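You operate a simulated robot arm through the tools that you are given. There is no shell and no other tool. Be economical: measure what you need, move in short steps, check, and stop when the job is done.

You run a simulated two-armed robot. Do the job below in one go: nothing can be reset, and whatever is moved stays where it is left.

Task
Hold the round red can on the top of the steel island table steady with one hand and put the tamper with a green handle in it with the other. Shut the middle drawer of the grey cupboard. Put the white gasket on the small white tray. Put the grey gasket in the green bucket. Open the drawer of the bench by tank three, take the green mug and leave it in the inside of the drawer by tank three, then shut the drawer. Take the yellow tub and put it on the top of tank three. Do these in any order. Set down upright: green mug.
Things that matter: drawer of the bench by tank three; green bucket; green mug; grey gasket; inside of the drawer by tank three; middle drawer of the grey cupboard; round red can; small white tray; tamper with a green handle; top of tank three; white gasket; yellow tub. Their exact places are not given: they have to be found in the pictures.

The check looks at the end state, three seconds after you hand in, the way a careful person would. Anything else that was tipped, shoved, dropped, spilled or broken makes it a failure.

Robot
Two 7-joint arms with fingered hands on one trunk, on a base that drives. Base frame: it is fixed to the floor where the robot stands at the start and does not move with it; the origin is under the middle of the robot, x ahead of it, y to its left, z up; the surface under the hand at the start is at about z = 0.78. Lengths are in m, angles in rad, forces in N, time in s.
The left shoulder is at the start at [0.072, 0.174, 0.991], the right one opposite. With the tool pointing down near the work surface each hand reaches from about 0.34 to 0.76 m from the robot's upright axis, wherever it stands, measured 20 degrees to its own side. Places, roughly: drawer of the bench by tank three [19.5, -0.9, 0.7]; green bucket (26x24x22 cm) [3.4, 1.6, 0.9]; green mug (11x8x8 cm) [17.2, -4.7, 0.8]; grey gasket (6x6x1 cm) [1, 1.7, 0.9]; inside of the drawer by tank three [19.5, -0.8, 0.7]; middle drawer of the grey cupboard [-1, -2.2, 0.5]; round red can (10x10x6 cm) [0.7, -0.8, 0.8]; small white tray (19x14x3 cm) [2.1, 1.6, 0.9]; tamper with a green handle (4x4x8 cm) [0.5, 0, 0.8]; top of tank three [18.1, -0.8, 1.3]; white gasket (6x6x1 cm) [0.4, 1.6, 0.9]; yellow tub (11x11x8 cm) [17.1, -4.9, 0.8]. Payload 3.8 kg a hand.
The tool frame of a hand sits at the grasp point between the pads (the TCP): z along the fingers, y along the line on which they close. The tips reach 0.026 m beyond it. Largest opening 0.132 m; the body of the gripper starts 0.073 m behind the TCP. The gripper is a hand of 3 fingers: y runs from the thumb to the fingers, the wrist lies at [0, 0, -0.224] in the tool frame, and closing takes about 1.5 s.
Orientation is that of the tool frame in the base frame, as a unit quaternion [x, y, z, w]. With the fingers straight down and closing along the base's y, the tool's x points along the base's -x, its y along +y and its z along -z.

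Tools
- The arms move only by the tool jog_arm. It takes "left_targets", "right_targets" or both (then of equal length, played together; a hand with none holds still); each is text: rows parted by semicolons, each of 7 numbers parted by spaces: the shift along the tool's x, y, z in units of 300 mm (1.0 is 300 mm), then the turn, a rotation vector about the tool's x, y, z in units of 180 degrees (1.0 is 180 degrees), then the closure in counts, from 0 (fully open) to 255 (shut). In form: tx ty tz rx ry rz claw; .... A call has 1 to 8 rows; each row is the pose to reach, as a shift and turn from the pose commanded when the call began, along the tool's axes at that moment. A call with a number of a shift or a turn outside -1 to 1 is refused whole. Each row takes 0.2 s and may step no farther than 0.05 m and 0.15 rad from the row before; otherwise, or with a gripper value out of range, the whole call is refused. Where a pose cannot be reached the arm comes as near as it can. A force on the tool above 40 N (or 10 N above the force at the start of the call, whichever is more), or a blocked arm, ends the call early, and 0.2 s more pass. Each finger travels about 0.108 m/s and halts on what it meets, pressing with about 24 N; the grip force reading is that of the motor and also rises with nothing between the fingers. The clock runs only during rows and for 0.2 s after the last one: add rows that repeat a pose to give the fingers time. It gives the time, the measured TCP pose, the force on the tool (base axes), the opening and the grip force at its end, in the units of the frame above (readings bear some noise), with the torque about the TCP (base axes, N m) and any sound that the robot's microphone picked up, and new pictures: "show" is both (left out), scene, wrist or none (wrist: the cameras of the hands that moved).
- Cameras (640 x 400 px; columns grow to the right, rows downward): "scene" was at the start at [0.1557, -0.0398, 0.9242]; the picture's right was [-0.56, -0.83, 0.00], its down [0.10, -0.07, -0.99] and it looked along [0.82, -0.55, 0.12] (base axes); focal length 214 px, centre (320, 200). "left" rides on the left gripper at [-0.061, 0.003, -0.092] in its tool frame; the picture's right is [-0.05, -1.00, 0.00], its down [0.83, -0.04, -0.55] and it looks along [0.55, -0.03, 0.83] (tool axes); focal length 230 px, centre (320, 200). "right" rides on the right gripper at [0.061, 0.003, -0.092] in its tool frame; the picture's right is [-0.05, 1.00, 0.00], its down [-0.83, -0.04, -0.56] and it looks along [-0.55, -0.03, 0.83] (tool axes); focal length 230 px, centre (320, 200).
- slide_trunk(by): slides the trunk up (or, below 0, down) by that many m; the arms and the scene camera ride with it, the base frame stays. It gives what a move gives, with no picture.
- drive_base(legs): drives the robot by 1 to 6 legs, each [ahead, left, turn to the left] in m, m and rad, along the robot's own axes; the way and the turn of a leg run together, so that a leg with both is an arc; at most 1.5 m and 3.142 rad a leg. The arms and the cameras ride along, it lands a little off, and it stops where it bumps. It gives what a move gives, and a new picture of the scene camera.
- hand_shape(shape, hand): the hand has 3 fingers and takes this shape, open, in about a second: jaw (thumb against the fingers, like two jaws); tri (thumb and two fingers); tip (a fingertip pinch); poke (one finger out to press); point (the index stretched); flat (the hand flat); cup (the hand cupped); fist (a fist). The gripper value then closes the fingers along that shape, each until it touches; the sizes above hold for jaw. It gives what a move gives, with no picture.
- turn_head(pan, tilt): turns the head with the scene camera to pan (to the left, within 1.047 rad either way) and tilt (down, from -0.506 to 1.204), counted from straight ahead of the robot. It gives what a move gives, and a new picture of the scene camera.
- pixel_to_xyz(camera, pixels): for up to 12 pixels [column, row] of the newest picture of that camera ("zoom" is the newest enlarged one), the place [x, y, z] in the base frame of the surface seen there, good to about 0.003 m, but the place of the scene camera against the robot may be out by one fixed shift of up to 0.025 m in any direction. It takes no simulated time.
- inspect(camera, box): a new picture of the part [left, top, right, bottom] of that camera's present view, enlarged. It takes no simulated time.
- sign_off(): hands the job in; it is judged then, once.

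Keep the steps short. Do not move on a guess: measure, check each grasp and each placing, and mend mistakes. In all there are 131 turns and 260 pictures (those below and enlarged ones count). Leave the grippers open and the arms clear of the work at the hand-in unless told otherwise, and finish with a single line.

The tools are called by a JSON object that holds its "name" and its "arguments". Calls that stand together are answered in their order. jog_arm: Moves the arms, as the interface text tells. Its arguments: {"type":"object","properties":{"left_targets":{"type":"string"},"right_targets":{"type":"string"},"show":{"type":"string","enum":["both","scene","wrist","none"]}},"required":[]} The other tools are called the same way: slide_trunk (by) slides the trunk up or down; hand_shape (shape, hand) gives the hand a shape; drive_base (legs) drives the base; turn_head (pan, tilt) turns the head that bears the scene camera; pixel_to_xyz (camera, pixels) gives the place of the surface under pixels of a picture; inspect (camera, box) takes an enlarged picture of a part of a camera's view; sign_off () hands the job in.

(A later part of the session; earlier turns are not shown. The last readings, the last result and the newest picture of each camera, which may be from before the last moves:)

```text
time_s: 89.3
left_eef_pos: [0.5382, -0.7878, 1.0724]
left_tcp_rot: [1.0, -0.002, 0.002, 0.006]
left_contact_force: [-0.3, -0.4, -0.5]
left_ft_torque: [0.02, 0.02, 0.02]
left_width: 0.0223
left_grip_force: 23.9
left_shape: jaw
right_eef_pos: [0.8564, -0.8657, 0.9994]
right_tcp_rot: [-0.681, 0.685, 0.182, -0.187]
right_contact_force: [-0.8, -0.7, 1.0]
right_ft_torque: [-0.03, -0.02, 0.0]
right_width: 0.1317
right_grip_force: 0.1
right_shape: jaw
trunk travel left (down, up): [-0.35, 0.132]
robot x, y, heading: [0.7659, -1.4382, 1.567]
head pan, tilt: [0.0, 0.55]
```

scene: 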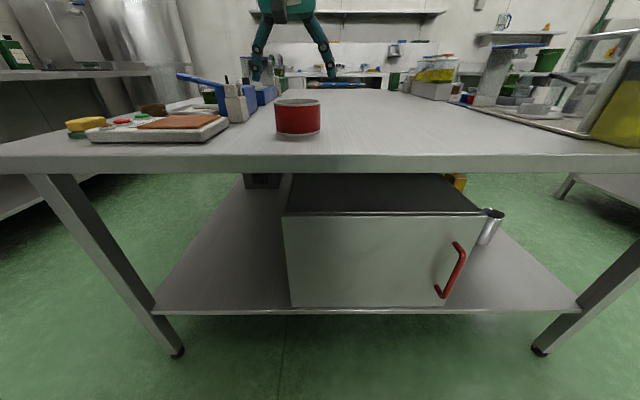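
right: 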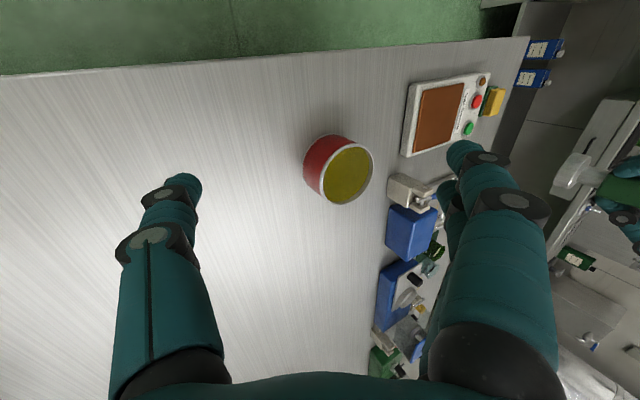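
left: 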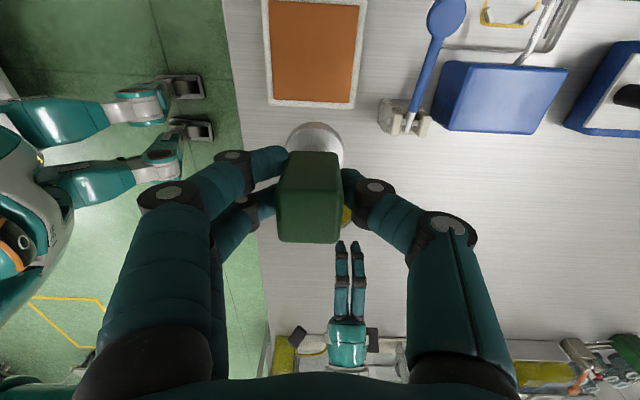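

The lean works cleanly. I re-measure the can's rim from here before pinching its right edge.

{"name": "pixel_to_xyz", "arguments": {"camera": "right", "pixels": [[322, 175], [372, 170], [347, 145], [350, 203], [347, 175], [324, 190]]}}

{"name": "inspect", "arguments": {"camera": "right", "box": [280, 110, 400, 230]}}

```text
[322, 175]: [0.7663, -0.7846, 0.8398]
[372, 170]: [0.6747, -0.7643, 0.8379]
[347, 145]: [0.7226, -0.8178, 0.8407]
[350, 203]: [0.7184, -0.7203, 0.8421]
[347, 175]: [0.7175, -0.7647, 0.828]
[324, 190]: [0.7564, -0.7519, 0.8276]
```

```text
3.33 times, centred on (340, 170) of right
```

zoom: 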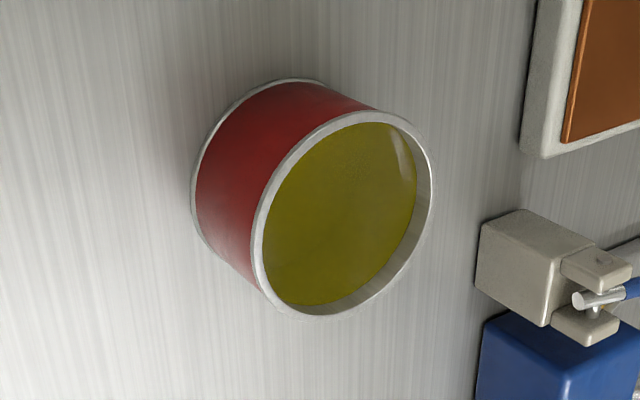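

Can centre (0.720,-0.770), rim z 0.84. I bring the leaned right hand, half closed, just above the right rim.

{"name": "jog_arm", "arguments": {"right_targets": "-0.08 0 0.08 0.01 0 0 40; -0.16 0 0.16 0.02 0 0 80; -0.24 0.01 0.24 0.028 0 0 120; -0.319 0.02 0.319 0.028 0 0 155; -0.319 0.02 0.319 0.028 0 0 155; -0.319 0.02 0.319 0.028 0 0 155", "show": "wrist"}}

```text
time_s: 90.7
left_eef_pos: [0.5396, -0.7888, 1.0724]
left_tcp_rot: [1.0, -0.002, 0.004, 0.006]
left_contact_force: [0.9, -0.2, -2.5]
left_ft_torque: [-0.01, 0.04, -0.01]
left_width: 0.0218
left_grip_force: 24.0
left_shape: jaw
right_eef_pos: [0.805, -0.7684, 0.9213]
right_tcp_rot: [-0.688, 0.692, 0.151, -0.156]
right_contact_force: [-0.3, -0.4, -0.5]
right_ft_torque: [-0.02, -0.02, 0.03]
right_width: 0.0525
right_grip_force: 0.0
right_shape: jaw
trunk travel left (down, up): [-0.35, 0.132]
robot x, y, heading: [0.7639, -1.4389, 1.569]
head pan, tilt: [0.0, 0.55]
```

right: 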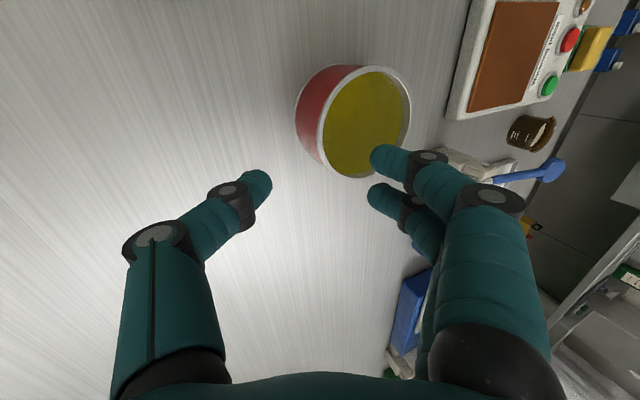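

In position. I go down 0.072 m along the fingers so one side enters just inside the rim.

{"name": "jog_arm", "arguments": {"right_targets": "0.005 0.002 0.07 0 0 0 155; 0.005 0.004 0.14 0 0 0 155; 0.005 0.005 0.2 0 0 0 155; 0.005 0.005 0.235 0 0 0 155; 0.005 0.005 0.235 0 0 0 155", "show": "wrist"}}

```text
time_s: 91.9
left_eef_pos: [0.5382, -0.7887, 1.0715]
left_tcp_rot: [1.0, -0.003, 0.003, 0.006]
left_contact_force: [-0.4, 0.1, -2.5]
left_ft_torque: [-0.01, 0.04, -0.01]
left_width: 0.0223
left_grip_force: 24.0
left_shape: jaw
right_eef_pos: [0.7744, -0.7714, 0.8572]
right_tcp_rot: [-0.688, 0.692, 0.151, -0.155]
right_contact_force: [-0.8, 0.0, -0.8]
right_ft_torque: [0.01, 0.04, -0.02]
right_width: 0.0524
right_grip_force: 0.1
right_shape: jaw
trunk travel left (down, up): [-0.35, 0.132]
robot x, y, heading: [0.7643, -1.4383, 1.568]
head pan, tilt: [0.0, 0.55]
```

right: 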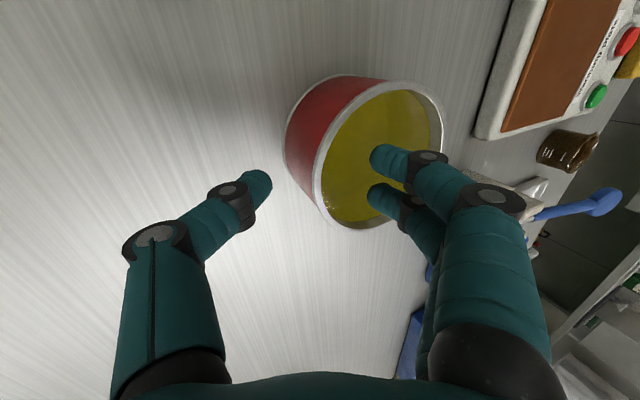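

Two fingers are inside, thumb outside, about evenly spaced from the wall. I close gently.

{"name": "jog_arm", "arguments": {"right_targets": "0 0 0 0 0 0 175; 0 0 0 0 0 0 195; 0 0 0 0 0 0 210; 0 0 0 0 0 0 225; 0 0 0 0 0 0 240; 0 0 0 0 0 0 255; 0 0 0 0 0 0 255", "show": "wrist"}}

```text
time_s: 93.5
left_eef_pos: [0.5385, -0.7891, 1.072]
left_tcp_rot: [1.0, -0.003, 0.003, 0.007]
left_contact_force: [-0.2, -0.6, -2.5]
left_ft_torque: [0.04, -0.01, 0.03]
left_width: 0.0223
left_grip_force: 24.4
left_shape: jaw
right_eef_pos: [0.7741, -0.7716, 0.8585]
right_tcp_rot: [-0.688, 0.692, 0.151, -0.156]
right_contact_force: [1.1, -0.6, 5.1]
right_ft_torque: [-0.02, 0.12, -0.02]
right_width: 0.0015
right_grip_force: 23.9
right_shape: jaw
trunk travel left (down, up): [-0.35, 0.132]
robot x, y, heading: [0.768, -1.4374, 1.567]
head pan, tilt: [0.0, 0.55]
```

right: 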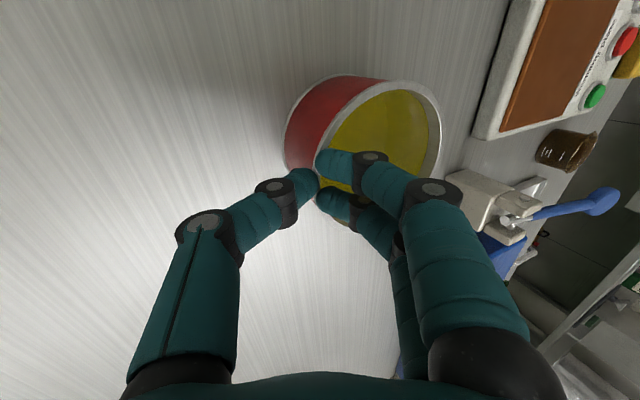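

Pinched on the wall (closed, 24 N, slight load). Now the tamper: left hand moves right to above the can's left part (0.70,-0.762).

{"name": "jog_arm", "arguments": {"left_targets": "0.11 -0.02 0.04 0 0 0 255; 0.22 -0.04 0.08 0 0 0 255; 0.33 -0.06 0.12 0 0 0 255; 0.44 -0.08 0.16 0 0 0 255; 0.538 -0.09 0.22 0 0 0 255; 0.538 -0.09 0.22 0 0 0 255"}}

```text
time_s: 94.9
left_eef_pos: [0.6953, -0.7718, 1.0101]
left_tcp_rot: [1.0, -0.002, 0.003, 0.006]
left_contact_force: [-0.4, -0.1, -2.2]
left_ft_torque: [0.02, 0.02, 0.01]
left_width: 0.0221
left_grip_force: 24.1
left_shape: jaw
left hand out of reach, approached as far as the arm can: row 5, 6
right_eef_pos: [0.7747, -0.7721, 0.8586]
right_tcp_rot: [-0.688, 0.692, 0.152, -0.156]
right_contact_force: [0.3, 1.2, 9.8]
right_ft_torque: [0.03, 0.18, -0.09]
right_width: 0.0012
right_grip_force: 23.9
right_shape: jaw
trunk travel left (down, up): [-0.35, 0.132]
robot x, y, heading: [0.7634, -1.4391, 1.564]
head pan, tilt: [0.0, 0.55]
```

scene: 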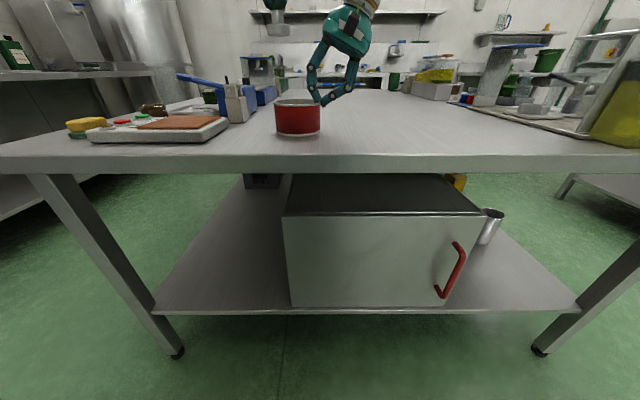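
left: 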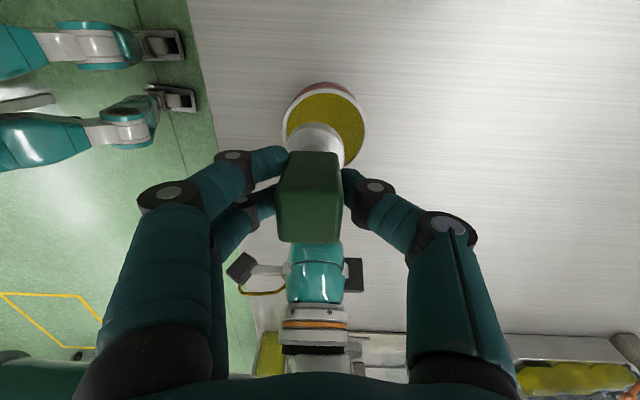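

Over the can, no contact. I lower in steps to about 7 mm above the fill.

{"name": "jog_arm", "arguments": {"left_targets": "0.01 -0.02 0.08 0 0 0 255; 0.015 -0.023 0.16 0 0 0 255; 0.015 -0.023 0.24 0 0 0 255; 0.015 -0.023 0.31 0 0 0 255; 0.015 -0.023 0.36 0 0 0 255; 0.015 -0.023 0.36 0 0 0 255", "show": "both"}}

{"name": "inspect", "arguments": {"camera": "right", "box": [160, 40, 560, 290]}}

{"name": "inspect", "arguments": {"camera": "scene", "box": [240, 40, 400, 140]}}

```text
time_s: 96.3
left_eef_pos: [0.7048, -0.755, 0.9028]
left_tcp_rot: [1.0, -0.002, 0.002, 0.007]
left_contact_force: [-0.7, 0.6, -2.8]
left_ft_torque: [0.0, -0.03, 0.01]
left_width: 0.0221
left_grip_force: 24.0
left_shape: jaw
left hand out of reach, approached as far as the arm can: row 3, 4, 5, 6
right_eef_pos: [0.7739, -0.7721, 0.8581]
right_tcp_rot: [-0.688, 0.692, 0.151, -0.156]
right_contact_force: [1.6, 0.6, 13.1]
right_ft_torque: [0.0, 0.16, -0.05]
right_width: 0.0014
right_grip_force: 24.0
right_shape: jaw
trunk travel left (down, up): [-0.35, 0.132]
robot x, y, heading: [0.7629, -1.4387, 1.567]
head pan, tilt: [0.0, 0.55]
```

scene: 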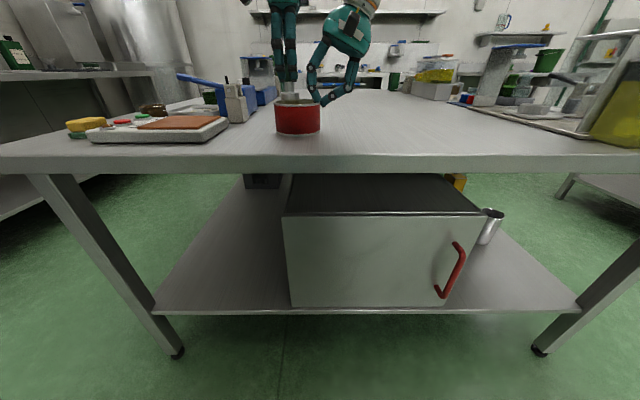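
left: 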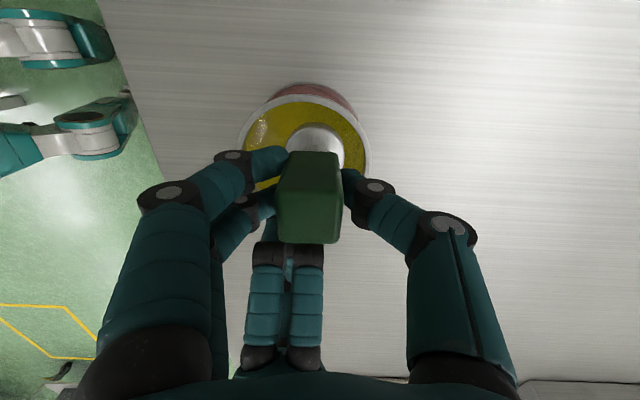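

```text
1.60 times, centred on (360, 165) of right
```

zoom: 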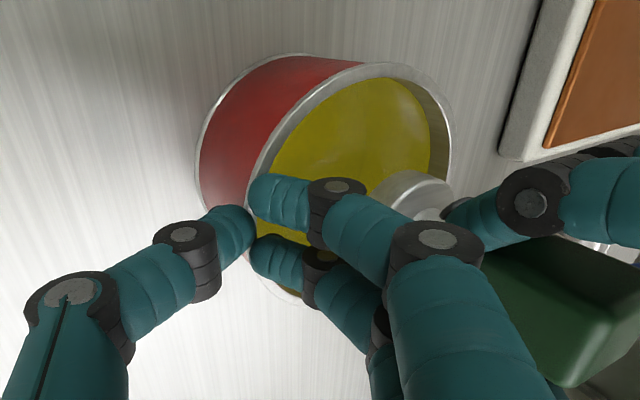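

```text
4.00 times, centred on (320, 90) of scene
```

zoom: 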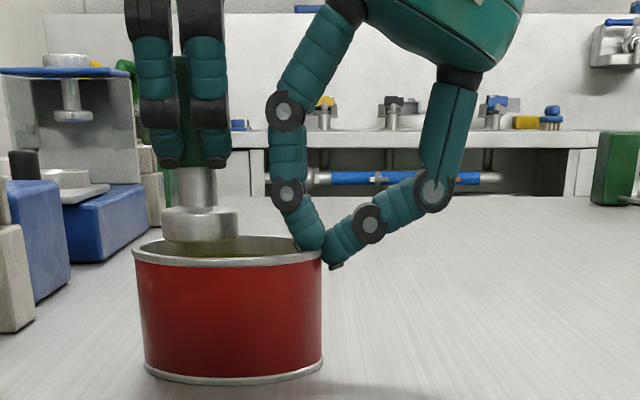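

Clear view: tamper (zoom (199,225)) sits right over the fill inside the rim. I lower the last ~16 mm slowly.

{"name": "jog_arm", "arguments": {"left_targets": "0 0.01 0.015 0 0 0 255; 0 0.02 0.03 0 0 0 255; 0 0.02 0.042 0 0 0 255; 0 0.02 0.052 0 0 0 255; 0 0.02 0.052 0 0 0 255", "show": "none"}}

{"name": "inspect", "arguments": {"camera": "scene", "box": [240, 40, 400, 140]}}

```text
time_s: 97.5
left_eef_pos: [0.7078, -0.7547, 0.8879]
left_tcp_rot: [1.0, -0.003, 0.002, 0.006]
left_contact_force: [0.5, -0.7, -2.1]
left_ft_torque: [-0.01, 0.0, -0.03]
left_width: 0.022
left_grip_force: 23.7
left_shape: jaw
left hand out of reach, approached as far as the arm can: row 1, 2, 3, 4, 5
right_eef_pos: [0.7742, -0.772, 0.8583]
right_tcp_rot: [-0.689, 0.692, 0.152, -0.155]
right_contact_force: [1.2, 2.9, 14.8]
right_ft_torque: [-0.02, 0.18, -0.08]
right_width: 0.0012
right_grip_force: 24.1
right_shape: jaw
trunk travel left (down, up): [-0.35, 0.132]
robot x, y, heading: [0.7633, -1.4378, 1.568]
head pan, tilt: [0.0, 0.55]
```

```text
4.00 times, centred on (320, 90) of scene
```

zoom: 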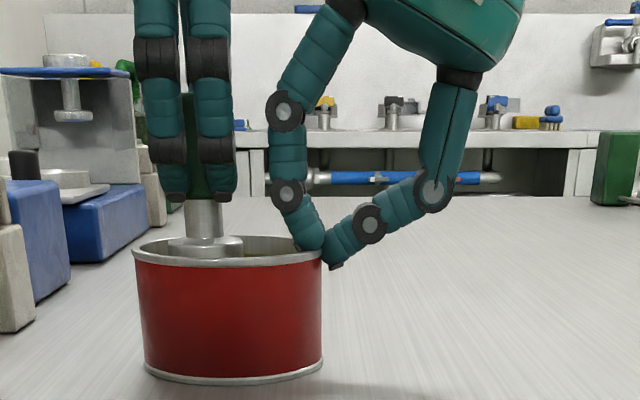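

No contact force yet; a few mm more.

{"name": "jog_arm", "arguments": {"left_targets": "-0.01 0.01 0.012 0 0 0 255; -0.015 0.02 0.024 0 0 0 255; -0.015 0.02 0.036 0 0 0 255; -0.015 0.02 0.048 0 0 0 255", "show": "wrist"}}

{"name": "inspect", "arguments": {"camera": "scene", "box": [240, 40, 400, 140]}}

```text
time_s: 98.5
left_eef_pos: [0.7048, -0.7524, 0.873]
left_tcp_rot: [1.0, -0.002, 0.002, 0.007]
left_contact_force: [0.4, 0.1, -2.8]
left_ft_torque: [0.0, 0.03, 0.02]
left_width: 0.0219
left_grip_force: 24.1
left_shape: jaw
left hand out of reach, approached as far as the arm can: row 1, 2, 3, 4
right_eef_pos: [0.7733, -0.7726, 0.8583]
right_tcp_rot: [-0.688, 0.692, 0.152, -0.156]
right_contact_force: [2.1, 1.6, 15.3]
right_ft_torque: [0.01, 0.22, -0.07]
right_width: 0.0013
right_grip_force: 23.7
right_shape: jaw
trunk travel left (down, up): [-0.35, 0.132]
robot x, y, heading: [0.7639, -1.4368, 1.565]
head pan, tilt: [0.0, 0.55]
```

left: 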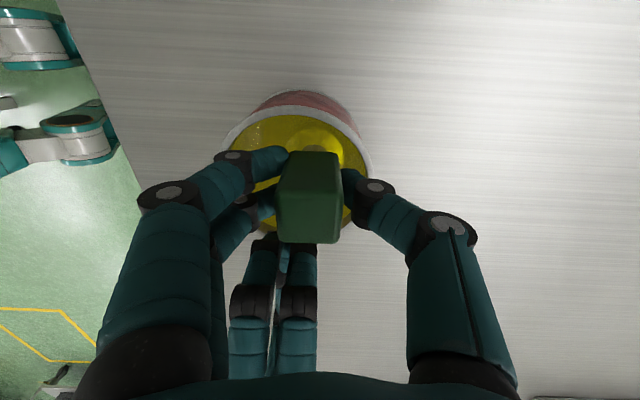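

```text
4.00 times, centred on (320, 90) of scene
```

zoom: 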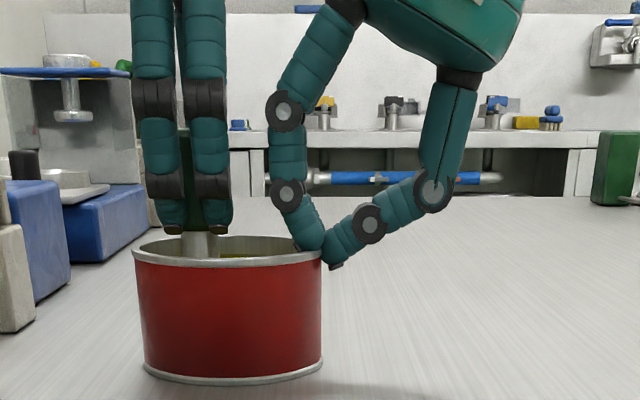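

The tamper base went below the surface: the fill gives way, so it should stand on the bottom (TCP ≈0.845). I continue gently down until contact.

{"name": "jog_arm", "arguments": {"left_targets": "-0.01 0.03 0.015 0 0 0 255; -0.01 0.03 0.03 0 0 0 255; -0.01 0.03 0.045 0 0 0 255; -0.01 0.03 0.06 0 0 0 255; -0.01 0.03 0.075 0 0 0 255; -0.01 0.03 0.09 0 0 0 255", "show": "wrist"}}

{"name": "inspect", "arguments": {"camera": "scene", "box": [240, 40, 400, 140]}}

```text
time_s: 99.9
left_eef_pos: [0.7056, -0.7519, 0.8486]
left_tcp_rot: [1.0, -0.003, 0.002, 0.006]
left_contact_force: [0.5, -7.2, 6.7]
left_ft_torque: [0.18, 0.08, 0.03]
left_width: 0.0226
left_grip_force: 23.9
left_shape: jaw
left hand out of reach, approached as far as the arm can: row 1, 2, 3, 4, 5, 6
right_eef_pos: [0.7747, -0.7708, 0.857]
right_tcp_rot: [-0.689, 0.692, 0.152, -0.155]
right_contact_force: [0.0, 6.0, 11.2]
right_ft_torque: [0.16, 0.19, -0.15]
right_width: 0.0009
right_grip_force: 24.2
right_shape: jaw
trunk travel left (down, up): [-0.35, 0.132]
robot x, y, heading: [0.7692, -1.4423, 1.566]
head pan, tilt: [0.0, 0.55]
```

left: 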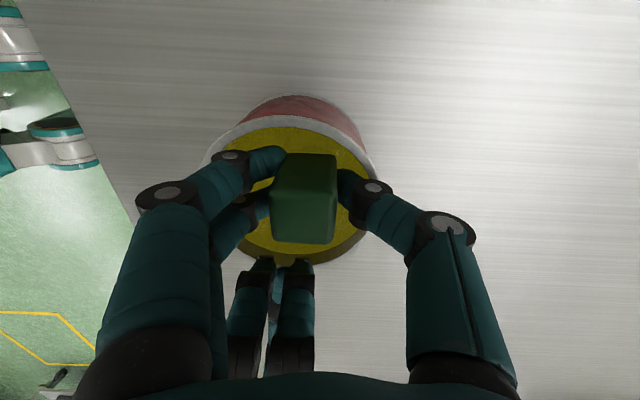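

```text
4.00 times, centred on (320, 90) of scene
```

zoom: 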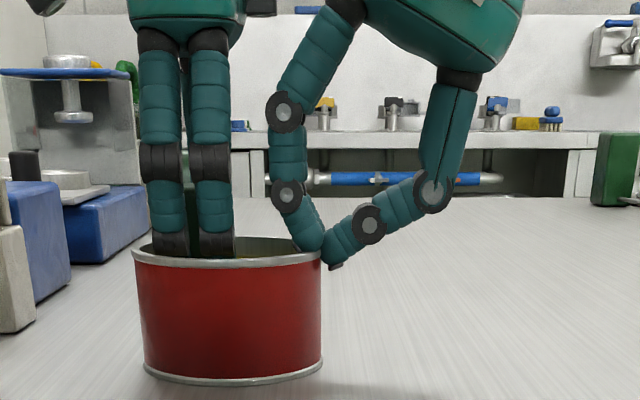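

Contact (about 9 N up): it stands on the bottom. I open only about 5 mm per side and rise straight up.

{"name": "jog_arm", "arguments": {"left_targets": "0 0.01 0 0 0 0 215; 0 0.01 0 0 0 0 198; 0 0.01 0 0 0 0 195; 0 0.01 -0.05 0 0 0 195; 0 0.01 -0.1 0 0 0 195; 0 0.01 -0.18 0 0 0 195; 0 0.01 -0.28 0 0 0 195; 0 0.01 -0.4 0 0 0 190", "show": "wrist"}}

{"name": "inspect", "arguments": {"camera": "scene", "box": [240, 40, 400, 140]}}

```text
time_s: 101.7
left_eef_pos: [0.7009, -0.7643, 0.9653]
left_tcp_rot: [1.0, -0.002, 0.002, 0.007]
left_contact_force: [-0.9, 0.3, -0.9]
left_ft_torque: [0.0, 0.01, -0.01]
left_width: 0.0333
left_grip_force: 0.0
left_shape: jaw
left hand out of reach, approached as far as the arm can: row 1, 7, 8
right_eef_pos: [0.7725, -0.7722, 0.8571]
right_tcp_rot: [-0.688, 0.692, 0.152, -0.156]
right_contact_force: [-2.2, 0.5, 16.8]
right_ft_torque: [0.1, 0.29, -0.12]
right_width: 0.0008
right_grip_force: 23.4
right_shape: jaw
trunk travel left (down, up): [-0.35, 0.132]
robot x, y, heading: [0.764, -1.4418, 1.567]
head pan, tilt: [0.0, 0.55]
```

left: 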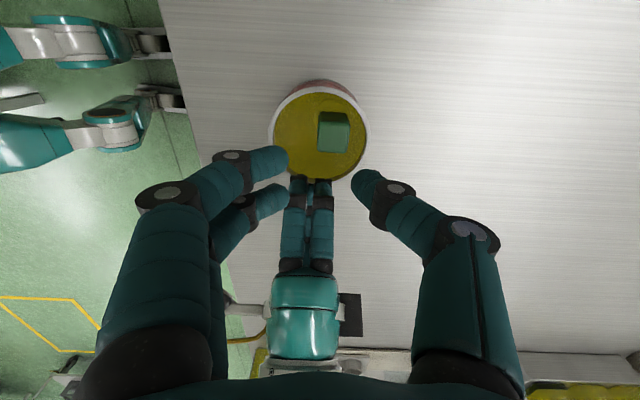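

```text
4.00 times, centred on (320, 90) of scene
```

zoom: 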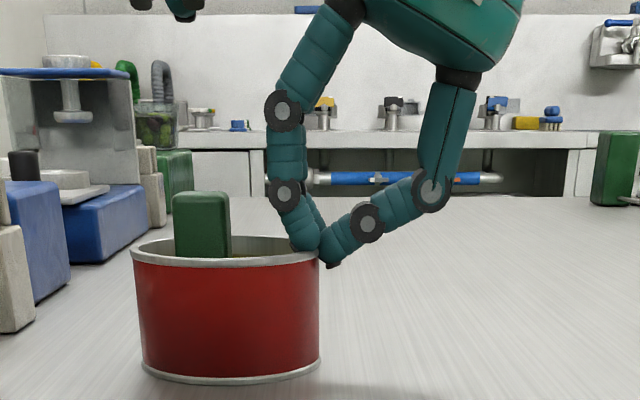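

The tamper stands upright in the can. I move the left hand away and release the right: open 2.5 cm, withdraw along the fingers.

{"name": "jog_arm", "arguments": {"right_targets": "0 0 0 0 0 0 225; 0 0 0 0 0 0 200; 0 0 0 0 0 0 180; 0 0 0 0 0 0 165; 0 0 -0.08 0 0 0 155; 0 0 -0.16 0 0 0 155; 0 0 -0.26 0 0 0 155; 0 0 -0.4 0 0 0 155", "left_targets": "0 0 -0.1 0 0 0 190; -0.12 0 -0.2 0 0 0 150; -0.25 0.05 -0.25 0 0 0 100; -0.38 0.1 -0.25 0 0 0 50; -0.5 0.15 -0.25 0 0 0 0; -0.5 0.25 -0.25 0 0 0 0; -0.5 0.35 -0.25 0 0 0 0; -0.5 0.35 -0.25 0 0 0 0", "show": "scene"}}

{"name": "inspect", "arguments": {"camera": "scene", "box": [240, 40, 400, 140]}}

```text
time_s: 103.5
left_eef_pos: [0.5535, -0.7711, 1.0685]
left_tcp_rot: [1.0, -0.002, 0.003, 0.007]
left_contact_force: [0.6, 0.8, 0.5]
left_ft_torque: [0.0, 0.0, 0.02]
left_width: 0.1322
left_grip_force: 0.0
left_shape: jaw
left hand out of reach, approached as far as the arm can: row 1, 2, 3, 4, 5, 6, 7, 8
right_eef_pos: [0.8241, -0.7731, 0.9679]
right_tcp_rot: [-0.688, 0.692, 0.151, -0.157]
right_contact_force: [-0.1, -0.4, 0.2]
right_ft_torque: [-0.01, 0.0, 0.04]
right_width: 0.0514
right_grip_force: 0.2
right_shape: jaw
trunk travel left (down, up): [-0.35, 0.132]
robot x, y, heading: [0.7655, -1.4378, 1.564]
head pan, tilt: [0.0, 0.55]
```

scene: 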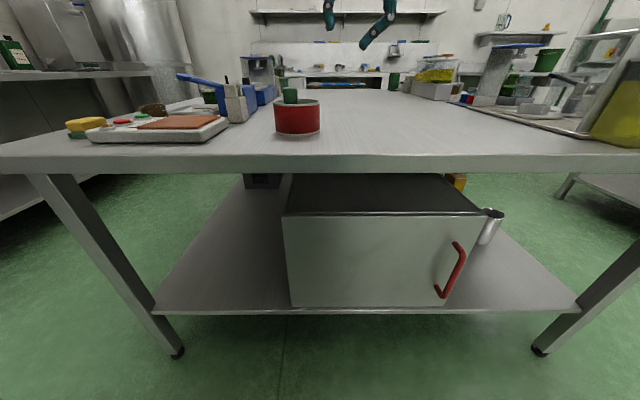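

```text
4.00 times, centred on (320, 90) of scene
```

zoom: 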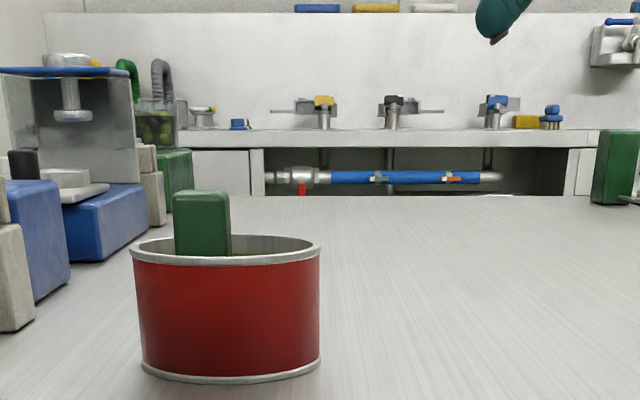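

Done with the can: tamper stands upright in it. Next is the cupboard's drawer. I retract both arms to a compact level posture first.

{"name": "jog_arm", "arguments": {"right_targets": "0.12 -0.048 -0.073 0.02 0 0 155; 0.24 -0.096 -0.146 0.04 0 0 155; 0.36 -0.144 -0.22 0.06 0 0 155; 0.48 -0.192 -0.293 0.08 0 0 155; 0.6 -0.24 -0.366 0.1 0 0 155; 0.72 -0.29 -0.44 0.12 0 0 155; 0.84 -0.34 -0.51 0.14 0 0 155; 0.96 -0.39 -0.586 0.14 0 0 155", "left_targets": "-0.02 0.12 0 0 0 0.04 0; -0.04 0.24 0 0 0 0.08 0; -0.06 0.36 0 0 0 0.12 0; -0.08 0.48 0 0 0 0.16 0; -0.1 0.6 0 0 0 0.2 0; -0.12 0.72 0 0 0 0.24 0; -0.13 0.84 0 0 0 0.28 0; -0.13 0.93 0 0 0 0.32 0", "show": "none"}}

{"name": "drive_base", "arguments": {"legs": [[0, 1.0, 0]]}}

{"name": "turn_head", "arguments": {"pan": 0.9, "tilt": 0.5}}

```text
time_s: 105.3
left_eef_pos: [0.5362, -0.782, 1.0956]
left_tcp_rot: [0.875, -0.485, 0.004, 0.006]
left_contact_force: [1.0, 0.5, -0.1]
left_ft_torque: [0.0, 0.05, 0.02]
left_width: 0.132
left_grip_force: 0.0
left_shape: jaw
left hand out of reach, approached as far as the arm can: row 1, 2, 3, 4, 5, 6, 7, 8
right_eef_pos: [1.0017, -1.0571, 1.0797]
right_tcp_rot: [-0.706, 0.708, -0.004, -0.003]
right_contact_force: [0.0, -0.5, -0.8]
right_ft_torque: [0.0, -0.01, -0.06]
right_width: 0.0514
right_grip_force: 0.0
right_shape: jaw
trunk travel left (down, up): [-0.35, 0.132]
robot x, y, heading: [0.7627, -1.4406, 1.567]
head pan, tilt: [0.0, 0.55]
```

```text
time_s: 114.3
left_eef_pos: [-0.46, -0.7765, 1.0959]
left_tcp_rot: [0.874, -0.486, 0.007, 0.006]
left_contact_force: [0.6, -0.2, 0.1]
left_ft_torque: [-0.01, 0.02, -0.01]
left_width: 0.1318
left_grip_force: 0.1
left_shape: jaw
right_eef_pos: [0.0042, -1.0525, 1.0802]
right_tcp_rot: [-0.705, 0.71, -0.003, -0.002]
right_contact_force: [-0.1, -0.5, -0.8]
right_ft_torque: [-0.02, -0.03, 0.0]
right_width: 0.0514
right_grip_force: 0.0
right_shape: jaw
trunk travel left (down, up): [-0.35, 0.132]
robot x, y, heading: [-0.2288, -1.4314, 1.567]
head pan, tilt: [0.0, 0.55]
```

scene: 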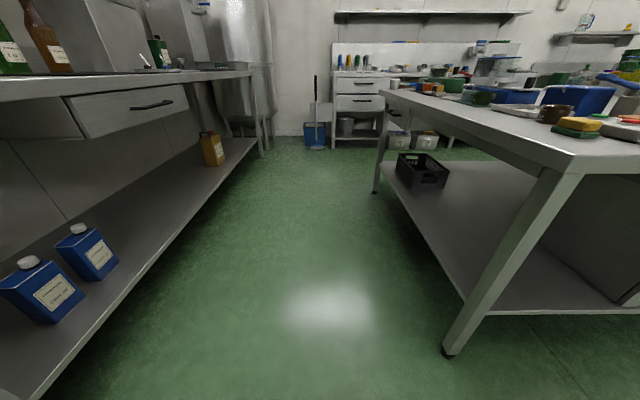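

```text
time_s: 115.5
left_eef_pos: [-0.4609, -0.7759, 1.0957]
left_tcp_rot: [0.874, -0.486, 0.006, 0.005]
left_contact_force: [0.5, 0.2, 0.2]
left_ft_torque: [0.0, -0.01, 0.01]
left_width: 0.1321
left_grip_force: 0.2
left_shape: jaw
right_eef_pos: [0.0053, -1.0521, 1.0789]
right_tcp_rot: [-0.704, 0.71, -0.003, -0.003]
right_contact_force: [-0.5, 0.1, -0.2]
right_ft_torque: [-0.01, -0.02, -0.02]
right_width: 0.0516
right_grip_force: 0.0
right_shape: jaw
trunk travel left (down, up): [-0.35, 0.132]
robot x, y, heading: [-0.2328, -1.4302, 1.565]
head pan, tilt: [0.901, 0.499]
```

scene: 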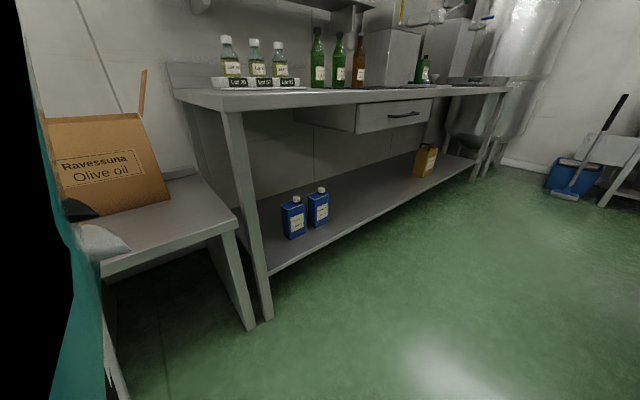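

The left arm is still wound up; I stretch it outward to the left (free air) to unwind it as I did the right.

{"name": "jog_arm", "arguments": {"left_targets": "-0.05 0.12 0 0 0 0.03 0; -0.1 0.24 0 0 0 0.06 0; -0.16 0.37 0 0 0 0.09 0; -0.21 0.49 0 0 0 0.12 0; -0.14 0.62 0 0 0 0.15 0; -0.07 0.75 0 0 0 0.178 0; 0 0.88 0 0 0 0.178 0; 0.07 0.98 0 0 0 0.178 0", "show": "none"}}

{"name": "jog_arm", "arguments": {"left_targets": "0.12 0 0 0 0 0 0; 0.24 0 0 0 0 0 0; 0.35 -0.05 0 0 0 0 0; 0.35 -0.2 0 0 0 0 0; 0.35 -0.35 0 0 0 0 0; 0.35 -0.5 0 0 0 0 0; 0.4 -0.6 0 0 0 0 0; 0.45 -0.7 0 0 0 0 0", "show": "none"}}

```text
time_s: 117.5
left_eef_pos: [-0.759, -0.9441, 1.1176]
left_tcp_rot: [0.796, -0.601, 0.03, -0.066]
left_contact_force: [-0.4, 0.2, 0.4]
left_ft_torque: [0.03, 0.05, 0.02]
left_width: 0.1321
left_grip_force: 0.2
left_shape: jaw
left hand out of reach, approached as far as the arm can: row 1, 2, 3, 4, 5, 6, 7
right_eef_pos: [0.0051, -1.0529, 1.0793]
right_tcp_rot: [-0.705, 0.71, -0.003, -0.002]
right_contact_force: [0.4, -0.3, -0.3]
right_ft_torque: [0.01, 0.03, 0.01]
right_width: 0.0516
right_grip_force: 0.0
right_shape: jaw
trunk travel left (down, up): [-0.35, 0.132]
robot x, y, heading: [-0.2337, -1.4309, 1.567]
head pan, tilt: [0.901, 0.499]
stopped in row 8 (left hand): the arm was blocked; the commanded pose is now the measured one
```

```text
time_s: 119.3
left_eef_pos: [-0.5238, -1.0171, 1.1412]
left_tcp_rot: [0.796, -0.601, 0.031, -0.066]
left_contact_force: [-0.2, -0.4, 0.1]
left_ft_torque: [0.01, 0.01, 0.0]
left_width: 0.1318
left_grip_force: 0.0
left_shape: jaw
left hand out of reach, approached as far as the arm can: row 2, 3, 4
right_eef_pos: [0.005, -1.0518, 1.0793]
right_tcp_rot: [-0.705, 0.709, -0.003, -0.004]
right_contact_force: [1.0, 0.4, -0.1]
right_ft_torque: [0.0, 0.01, 0.0]
right_width: 0.0516
right_grip_force: 0.0
right_shape: jaw
trunk travel left (down, up): [-0.35, 0.132]
robot x, y, heading: [-0.2351, -1.4329, 1.562]
head pan, tilt: [0.901, 0.499]
```

Unwound. I turn left to face the cupboards (heading ≈ π) and look.

{"name": "drive_base", "arguments": {"legs": [[0, 0, 1.575]]}}

{"name": "turn_head", "arguments": {"pan": 0.6, "tilt": 0.55}}

```text
time_s: 123.7
left_eef_pos: [-0.6293, -1.7513, 1.1411]
left_tcp_rot: [0.983, 0.171, -0.028, -0.068]
left_contact_force: [-0.5, -0.4, 0.4]
left_ft_torque: [0.01, -0.01, 0.01]
left_width: 0.1319
left_grip_force: 0.0
left_shape: jaw
right_eef_pos: [-0.6294, -1.2205, 1.0804]
right_tcp_rot: [1.0, 0.03, 0.005, -0.001]
right_contact_force: [-0.5, -0.1, -0.8]
right_ft_torque: [0.01, 0.03, 0.02]
right_width: 0.0516
right_grip_force: 0.0
right_shape: jaw
trunk travel left (down, up): [-0.35, 0.132]
robot x, y, heading: [-0.237, -1.433, -3.082]
head pan, tilt: [0.901, 0.499]
```

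scene: 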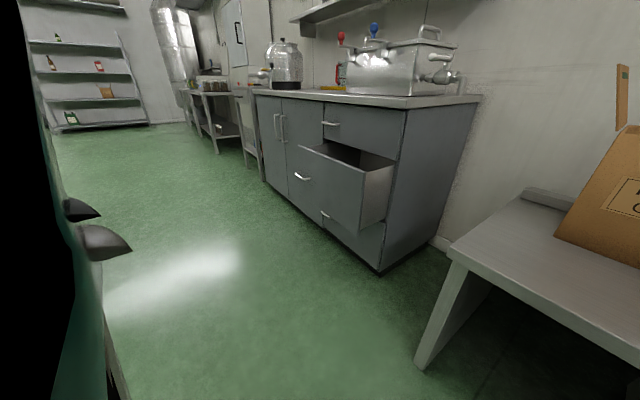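

```text
time_s: 124.5
left_eef_pos: [-0.6289, -1.7508, 1.1408]
left_tcp_rot: [0.983, 0.171, -0.028, -0.067]
left_contact_force: [0.0, -0.1, -0.3]
left_ft_torque: [0.01, 0.01, 0.01]
left_width: 0.1323
left_grip_force: 0.1
left_shape: jaw
right_eef_pos: [-0.6291, -1.2208, 1.0782]
right_tcp_rot: [1.0, 0.03, 0.005, 0.0]
right_contact_force: [0.2, -0.3, 0.1]
right_ft_torque: [0.02, -0.02, 0.0]
right_width: 0.0513
right_grip_force: 0.1
right_shape: jaw
trunk travel left (down, up): [-0.35, 0.132]
robot x, y, heading: [-0.2344, -1.435, -3.084]
head pan, tilt: [0.6, 0.55]
```

scene: 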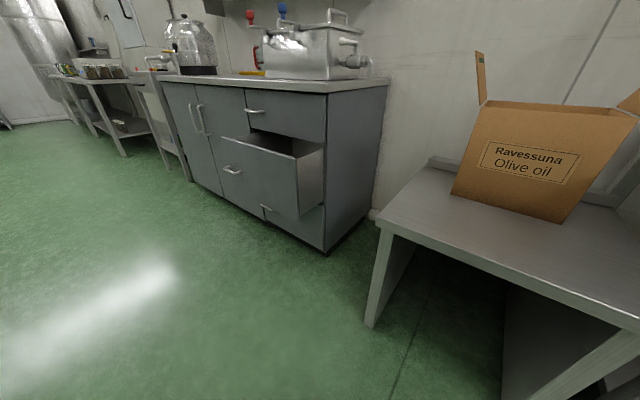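

The open middle drawer is in view. I measure its front and the carcass.

{"name": "pixel_to_xyz", "arguments": {"camera": "scene", "pixels": [[230, 150], [290, 165], [295, 205], [240, 190], [232, 170], [265, 175], [290, 115], [235, 105], [310, 235], [365, 320], [325, 250]]}}

{"name": "inspect", "arguments": {"camera": "scene", "box": [150, 70, 400, 260]}}

```text
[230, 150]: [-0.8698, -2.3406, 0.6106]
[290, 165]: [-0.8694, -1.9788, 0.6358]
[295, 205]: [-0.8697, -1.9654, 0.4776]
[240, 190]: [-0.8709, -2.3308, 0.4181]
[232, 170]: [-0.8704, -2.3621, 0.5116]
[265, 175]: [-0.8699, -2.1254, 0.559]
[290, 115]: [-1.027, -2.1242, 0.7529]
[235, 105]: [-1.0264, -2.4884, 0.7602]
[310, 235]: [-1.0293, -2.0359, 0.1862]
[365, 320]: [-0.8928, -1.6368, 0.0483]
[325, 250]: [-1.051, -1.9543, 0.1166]
```

```text
2.11 times, centred on (275, 165) of scene
```

zoom: 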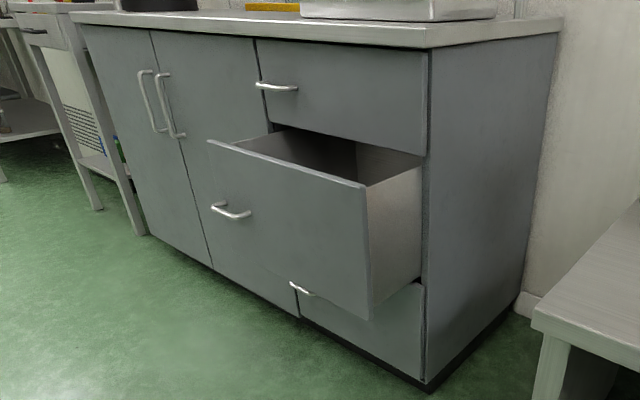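

Front panel: x=-0.870, y -2.42…-1.95, z 0.40…0.64; closed plane x≈-1.03. I drive so that the right hand faces the panel's middle, and lower the trunk.

{"name": "drive_base", "arguments": {"legs": [[0.15, 0.99, 0], [0, 0, -0.058]]}}

{"name": "slide_trunk", "arguments": {"by": -0.33}}

{"name": "turn_head", "arguments": {"pan": -0.3, "tilt": 0.3}}

```text
time_s: 134.1
left_eef_pos: [-0.7332, -2.7356, 1.141]
left_tcp_rot: [0.987, 0.142, -0.026, -0.068]
left_contact_force: [1.0, -0.2, 0.4]
left_ft_torque: [0.01, 0.04, -0.02]
left_width: 0.1321
left_grip_force: 0.1
left_shape: jaw
right_eef_pos: [-0.7032, -2.2073, 1.0787]
right_tcp_rot: [1.0, 0.001, 0.004, -0.001]
right_contact_force: [0.0, 0.3, 0.2]
right_ft_torque: [-0.03, -0.03, 0.0]
right_width: 0.0515
right_grip_force: 0.0
right_shape: jaw
trunk travel left (down, up): [-0.35, 0.132]
robot x, y, heading: [-0.3219, -2.4435, -3.141]
head pan, tilt: [0.6, 0.55]
```

scene: 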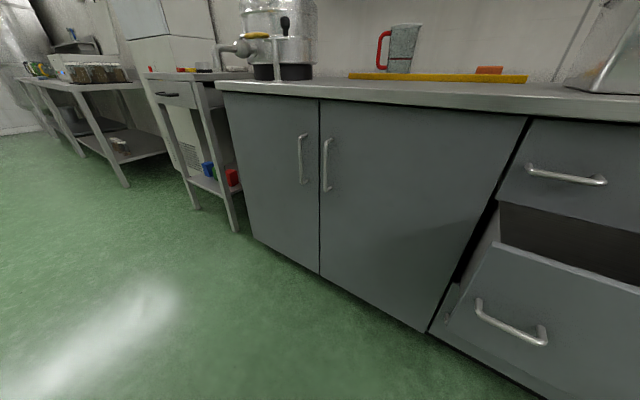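

```text
time_s: 137.3
left_eef_pos: [-0.784, -2.7372, 0.7692]
left_tcp_rot: [0.987, 0.146, 0.033, -0.059]
left_contact_force: [0.2, 0.4, 0.3]
left_ft_torque: [-0.01, -0.04, -0.05]
left_width: 0.132
left_grip_force: 0.1
left_shape: jaw
right_eef_pos: [-0.7034, -2.2076, 0.7484]
right_tcp_rot: [1.0, 0.002, 0.004, -0.001]
right_contact_force: [-0.5, 0.1, 0.1]
right_ft_torque: [0.01, 0.0, 0.0]
right_width: 0.0514
right_grip_force: 0.0
right_shape: jaw
trunk travel left (down, up): [-0.02, 0.462]
robot x, y, heading: [-0.3223, -2.4405, -3.144]
head pan, tilt: [0.6, 0.55]
```

```text
time_s: 138.5
left_eef_pos: [-0.783, -2.7364, 0.7694]
left_tcp_rot: [0.987, 0.147, 0.033, -0.061]
left_contact_force: [-0.1, -0.8, 0.3]
left_ft_torque: [-0.01, -0.01, -0.01]
left_width: 0.1322
left_grip_force: 0.1
left_shape: jaw
right_eef_pos: [-0.704, -2.2074, 0.7497]
right_tcp_rot: [1.0, 0.001, 0.005, -0.001]
right_contact_force: [0.8, 0.4, 0.7]
right_ft_torque: [-0.01, 0.01, 0.01]
right_width: 0.0513
right_grip_force: 0.1
right_shape: jaw
trunk travel left (down, up): [-0.02, 0.462]
robot x, y, heading: [-0.3204, -2.4393, -3.137]
head pan, tilt: [-0.3, 0.3]
```

scene: 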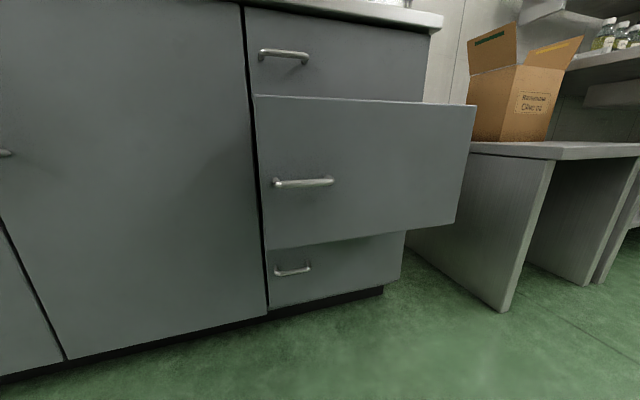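

The drawer is right before me (panel centre (365,165)). I back 0.15 m for room, then pitch the closed right hand 45° forward and lower it in front of the panel.

{"name": "drive_base", "arguments": {"legs": [[-0.15, 0, 0]]}}

{"name": "jog_arm", "arguments": {"right_targets": "-0.1 0 0.08 0 -0.032 0 255; -0.2 0 0.16 0 -0.064 0 255; -0.3 -0.02 0.24 0 -0.096 0 255; -0.4 -0.03 0.32 0 -0.128 0 255; -0.5 -0.04 0.41 0 -0.16 0 255; -0.6 -0.05 0.5 0 -0.192 0 255; -0.71 -0.057 0.58 0 -0.224 0 255; -0.81 -0.057 0.667 0 -0.25 0 255"}}

```text
time_s: 139.9
left_eef_pos: [-0.6374, -2.7357, 0.7688]
left_tcp_rot: [0.987, 0.145, 0.033, -0.059]
left_contact_force: [-0.3, 0.7, -0.1]
left_ft_torque: [0.0, 0.01, -0.01]
left_width: 0.1321
left_grip_force: 0.1
left_shape: jaw
right_eef_pos: [-0.5562, -2.2061, 0.7488]
right_tcp_rot: [1.0, 0.001, 0.004, -0.001]
right_contact_force: [1.1, 0.2, 0.4]
right_ft_torque: [-0.01, -0.01, -0.01]
right_width: 0.0514
right_grip_force: 0.0
right_shape: jaw
trunk travel left (down, up): [-0.02, 0.462]
robot x, y, heading: [-0.1713, -2.445, -3.141]
head pan, tilt: [-0.3, 0.3]
```

scene: 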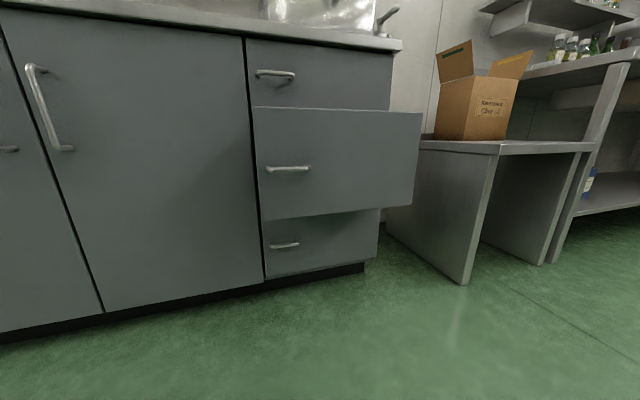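

```text
time_s: 141.7
left_eef_pos: [-0.6363, -2.7345, 0.7696]
left_tcp_rot: [0.987, 0.144, 0.033, -0.059]
left_contact_force: [-0.8, 0.4, 0.5]
left_ft_torque: [0.03, 0.02, 0.03]
left_width: 0.1319
left_grip_force: 0.0
left_shape: jaw
right_eef_pos: [-0.7979, -2.1898, 0.5489]
right_tcp_rot: [0.925, 0.0, -0.379, -0.001]
right_contact_force: [-0.6, 0.3, 0.5]
right_ft_torque: [0.02, -0.01, 0.02]
right_width: 0.0003
right_grip_force: 24.0
right_shape: jaw
trunk travel left (down, up): [-0.02, 0.462]
robot x, y, heading: [-0.1745, -2.4415, -3.139]
head pan, tilt: [-0.3, 0.3]
```

scene: 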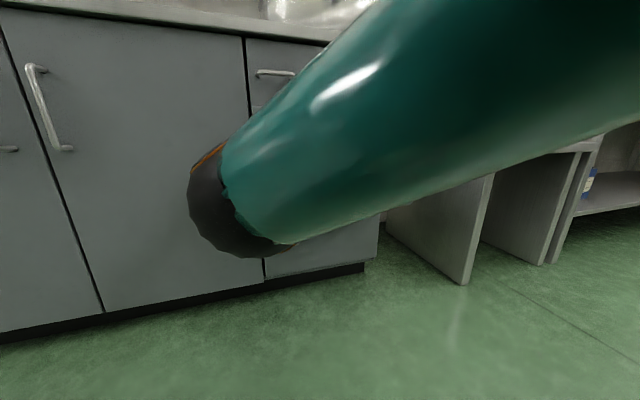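
right: 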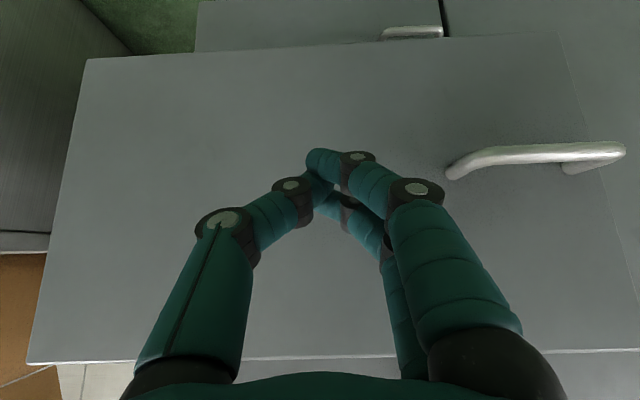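

Fingers just before the panel, beside the handle. I push straight along -x about 0.21 m.

{"name": "jog_arm", "arguments": {"right_targets": "-0.08 0 0.08 0 0 0 255; -0.16 0 0.16 0 0 0 255; -0.24 0 0.24 0 0 0 255; -0.32 0 0.32 0 0 0 255; -0.4 0 0.4 0 0 0 255; -0.46 0 0.46 0 0 0 255; -0.51 0 0.51 0 0 0 255; -0.51 0 0.51 0 0 0 255", "show": "wrist"}}

```text
time_s: 143.2
left_eef_pos: [-0.6341, -2.7352, 0.7693]
left_tcp_rot: [0.987, 0.146, 0.032, -0.06]
left_contact_force: [-1.0, 1.0, 0.8]
left_ft_torque: [0.0, 0.0, -0.02]
left_width: 0.132
left_grip_force: 0.0
left_shape: jaw
right_eef_pos: [-1.0004, -2.1968, 0.5396]
right_tcp_rot: [0.93, 0.002, -0.368, 0.005]
right_contact_force: [19.3, -4.0, 2.8]
right_ft_torque: [-0.03, -0.11, -0.11]
right_width: 0.0
right_grip_force: 24.1
right_shape: jaw
trunk travel left (down, up): [-0.02, 0.462]
robot x, y, heading: [-0.1725, -2.4429, -3.14]
head pan, tilt: [-0.3, 0.3]
stopped in row 7 (right hand): the force on the tool passed its limit at 54 N (the readings are from after the stop); the commanded pose is now the measured one
```

right: 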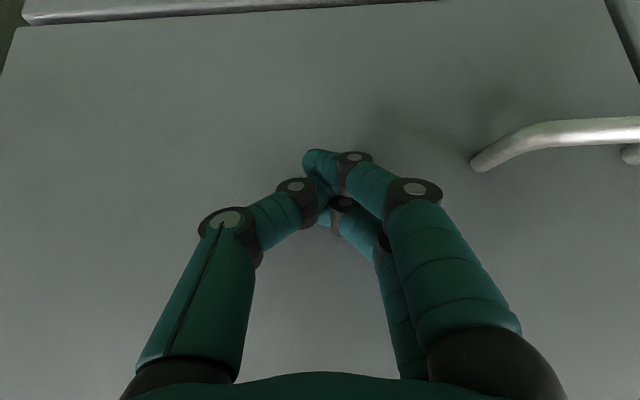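

It hit a firm stop at about the closed plane. I withdraw and check.

{"name": "jog_arm", "arguments": {"right_targets": "0.08 0 -0.08 0 0 0 255; 0.16 0 -0.18 0 0.03 0 200; 0.24 0 -0.28 0 0.07 0 150; 0.3 0 -0.39 0 0.11 0 100; 0.34 0 -0.52 0 0.15 0 100; 0.4 0 -0.65 0 0.19 0 100; 0.44 0 -0.78 0 0.22 0 100; 0.5 0 -0.9 0 0.25 0 100", "show": "none"}}

{"name": "turn_head", "arguments": {"pan": -0.1, "tilt": 0.45}}

{"name": "pixel_to_xyz", "arguments": {"camera": "scene", "pixels": [[260, 70], [260, 110], [260, 140], [280, 150], [260, 190], [280, 215], [230, 150], [240, 80]]}}

```text
time_s: 145.1
left_eef_pos: [-0.6373, -2.7356, 0.7682]
left_tcp_rot: [0.987, 0.145, 0.034, -0.059]
left_contact_force: [-0.4, -1.1, 0.4]
left_ft_torque: [0.01, 0.03, 0.0]
left_width: 0.132
left_grip_force: 0.0
left_shape: jaw
right_eef_pos: [-0.7061, -2.1906, 0.6324]
right_tcp_rot: [1.0, 0.004, 0.016, 0.004]
right_contact_force: [0.2, 0.6, -0.6]
right_ft_torque: [-0.03, -0.03, 0.01]
right_width: 0.0798
right_grip_force: 0.1
right_shape: jaw
trunk travel left (down, up): [-0.02, 0.462]
robot x, y, heading: [-0.1748, -2.4412, -3.145]
head pan, tilt: [-0.3, 0.3]
```

```text
time_s: 145.8
left_eef_pos: [-0.6371, -2.736, 0.7679]
left_tcp_rot: [0.987, 0.146, 0.034, -0.06]
left_contact_force: [-0.6, 0.2, -0.5]
left_ft_torque: [0.01, 0.0, -0.01]
left_width: 0.1319
left_grip_force: 0.1
left_shape: jaw
right_eef_pos: [-0.7065, -2.1913, 0.6313]
right_tcp_rot: [1.0, 0.006, 0.016, 0.003]
right_contact_force: [-0.4, 0.6, -0.4]
right_ft_torque: [0.0, -0.02, -0.02]
right_width: 0.0797
right_grip_force: 0.1
right_shape: jaw
trunk travel left (down, up): [-0.02, 0.462]
robot x, y, heading: [-0.1703, -2.4414, -3.143]
head pan, tilt: [-0.099, 0.45]
```

scene: 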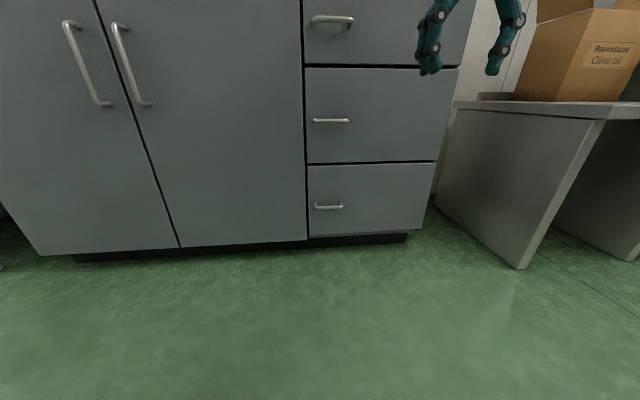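

```text
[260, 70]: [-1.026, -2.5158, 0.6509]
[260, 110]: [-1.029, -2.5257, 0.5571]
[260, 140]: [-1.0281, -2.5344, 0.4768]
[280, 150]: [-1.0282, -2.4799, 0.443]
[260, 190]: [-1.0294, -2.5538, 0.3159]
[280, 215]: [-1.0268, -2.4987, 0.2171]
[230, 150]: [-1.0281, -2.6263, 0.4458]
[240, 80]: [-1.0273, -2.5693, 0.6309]
```

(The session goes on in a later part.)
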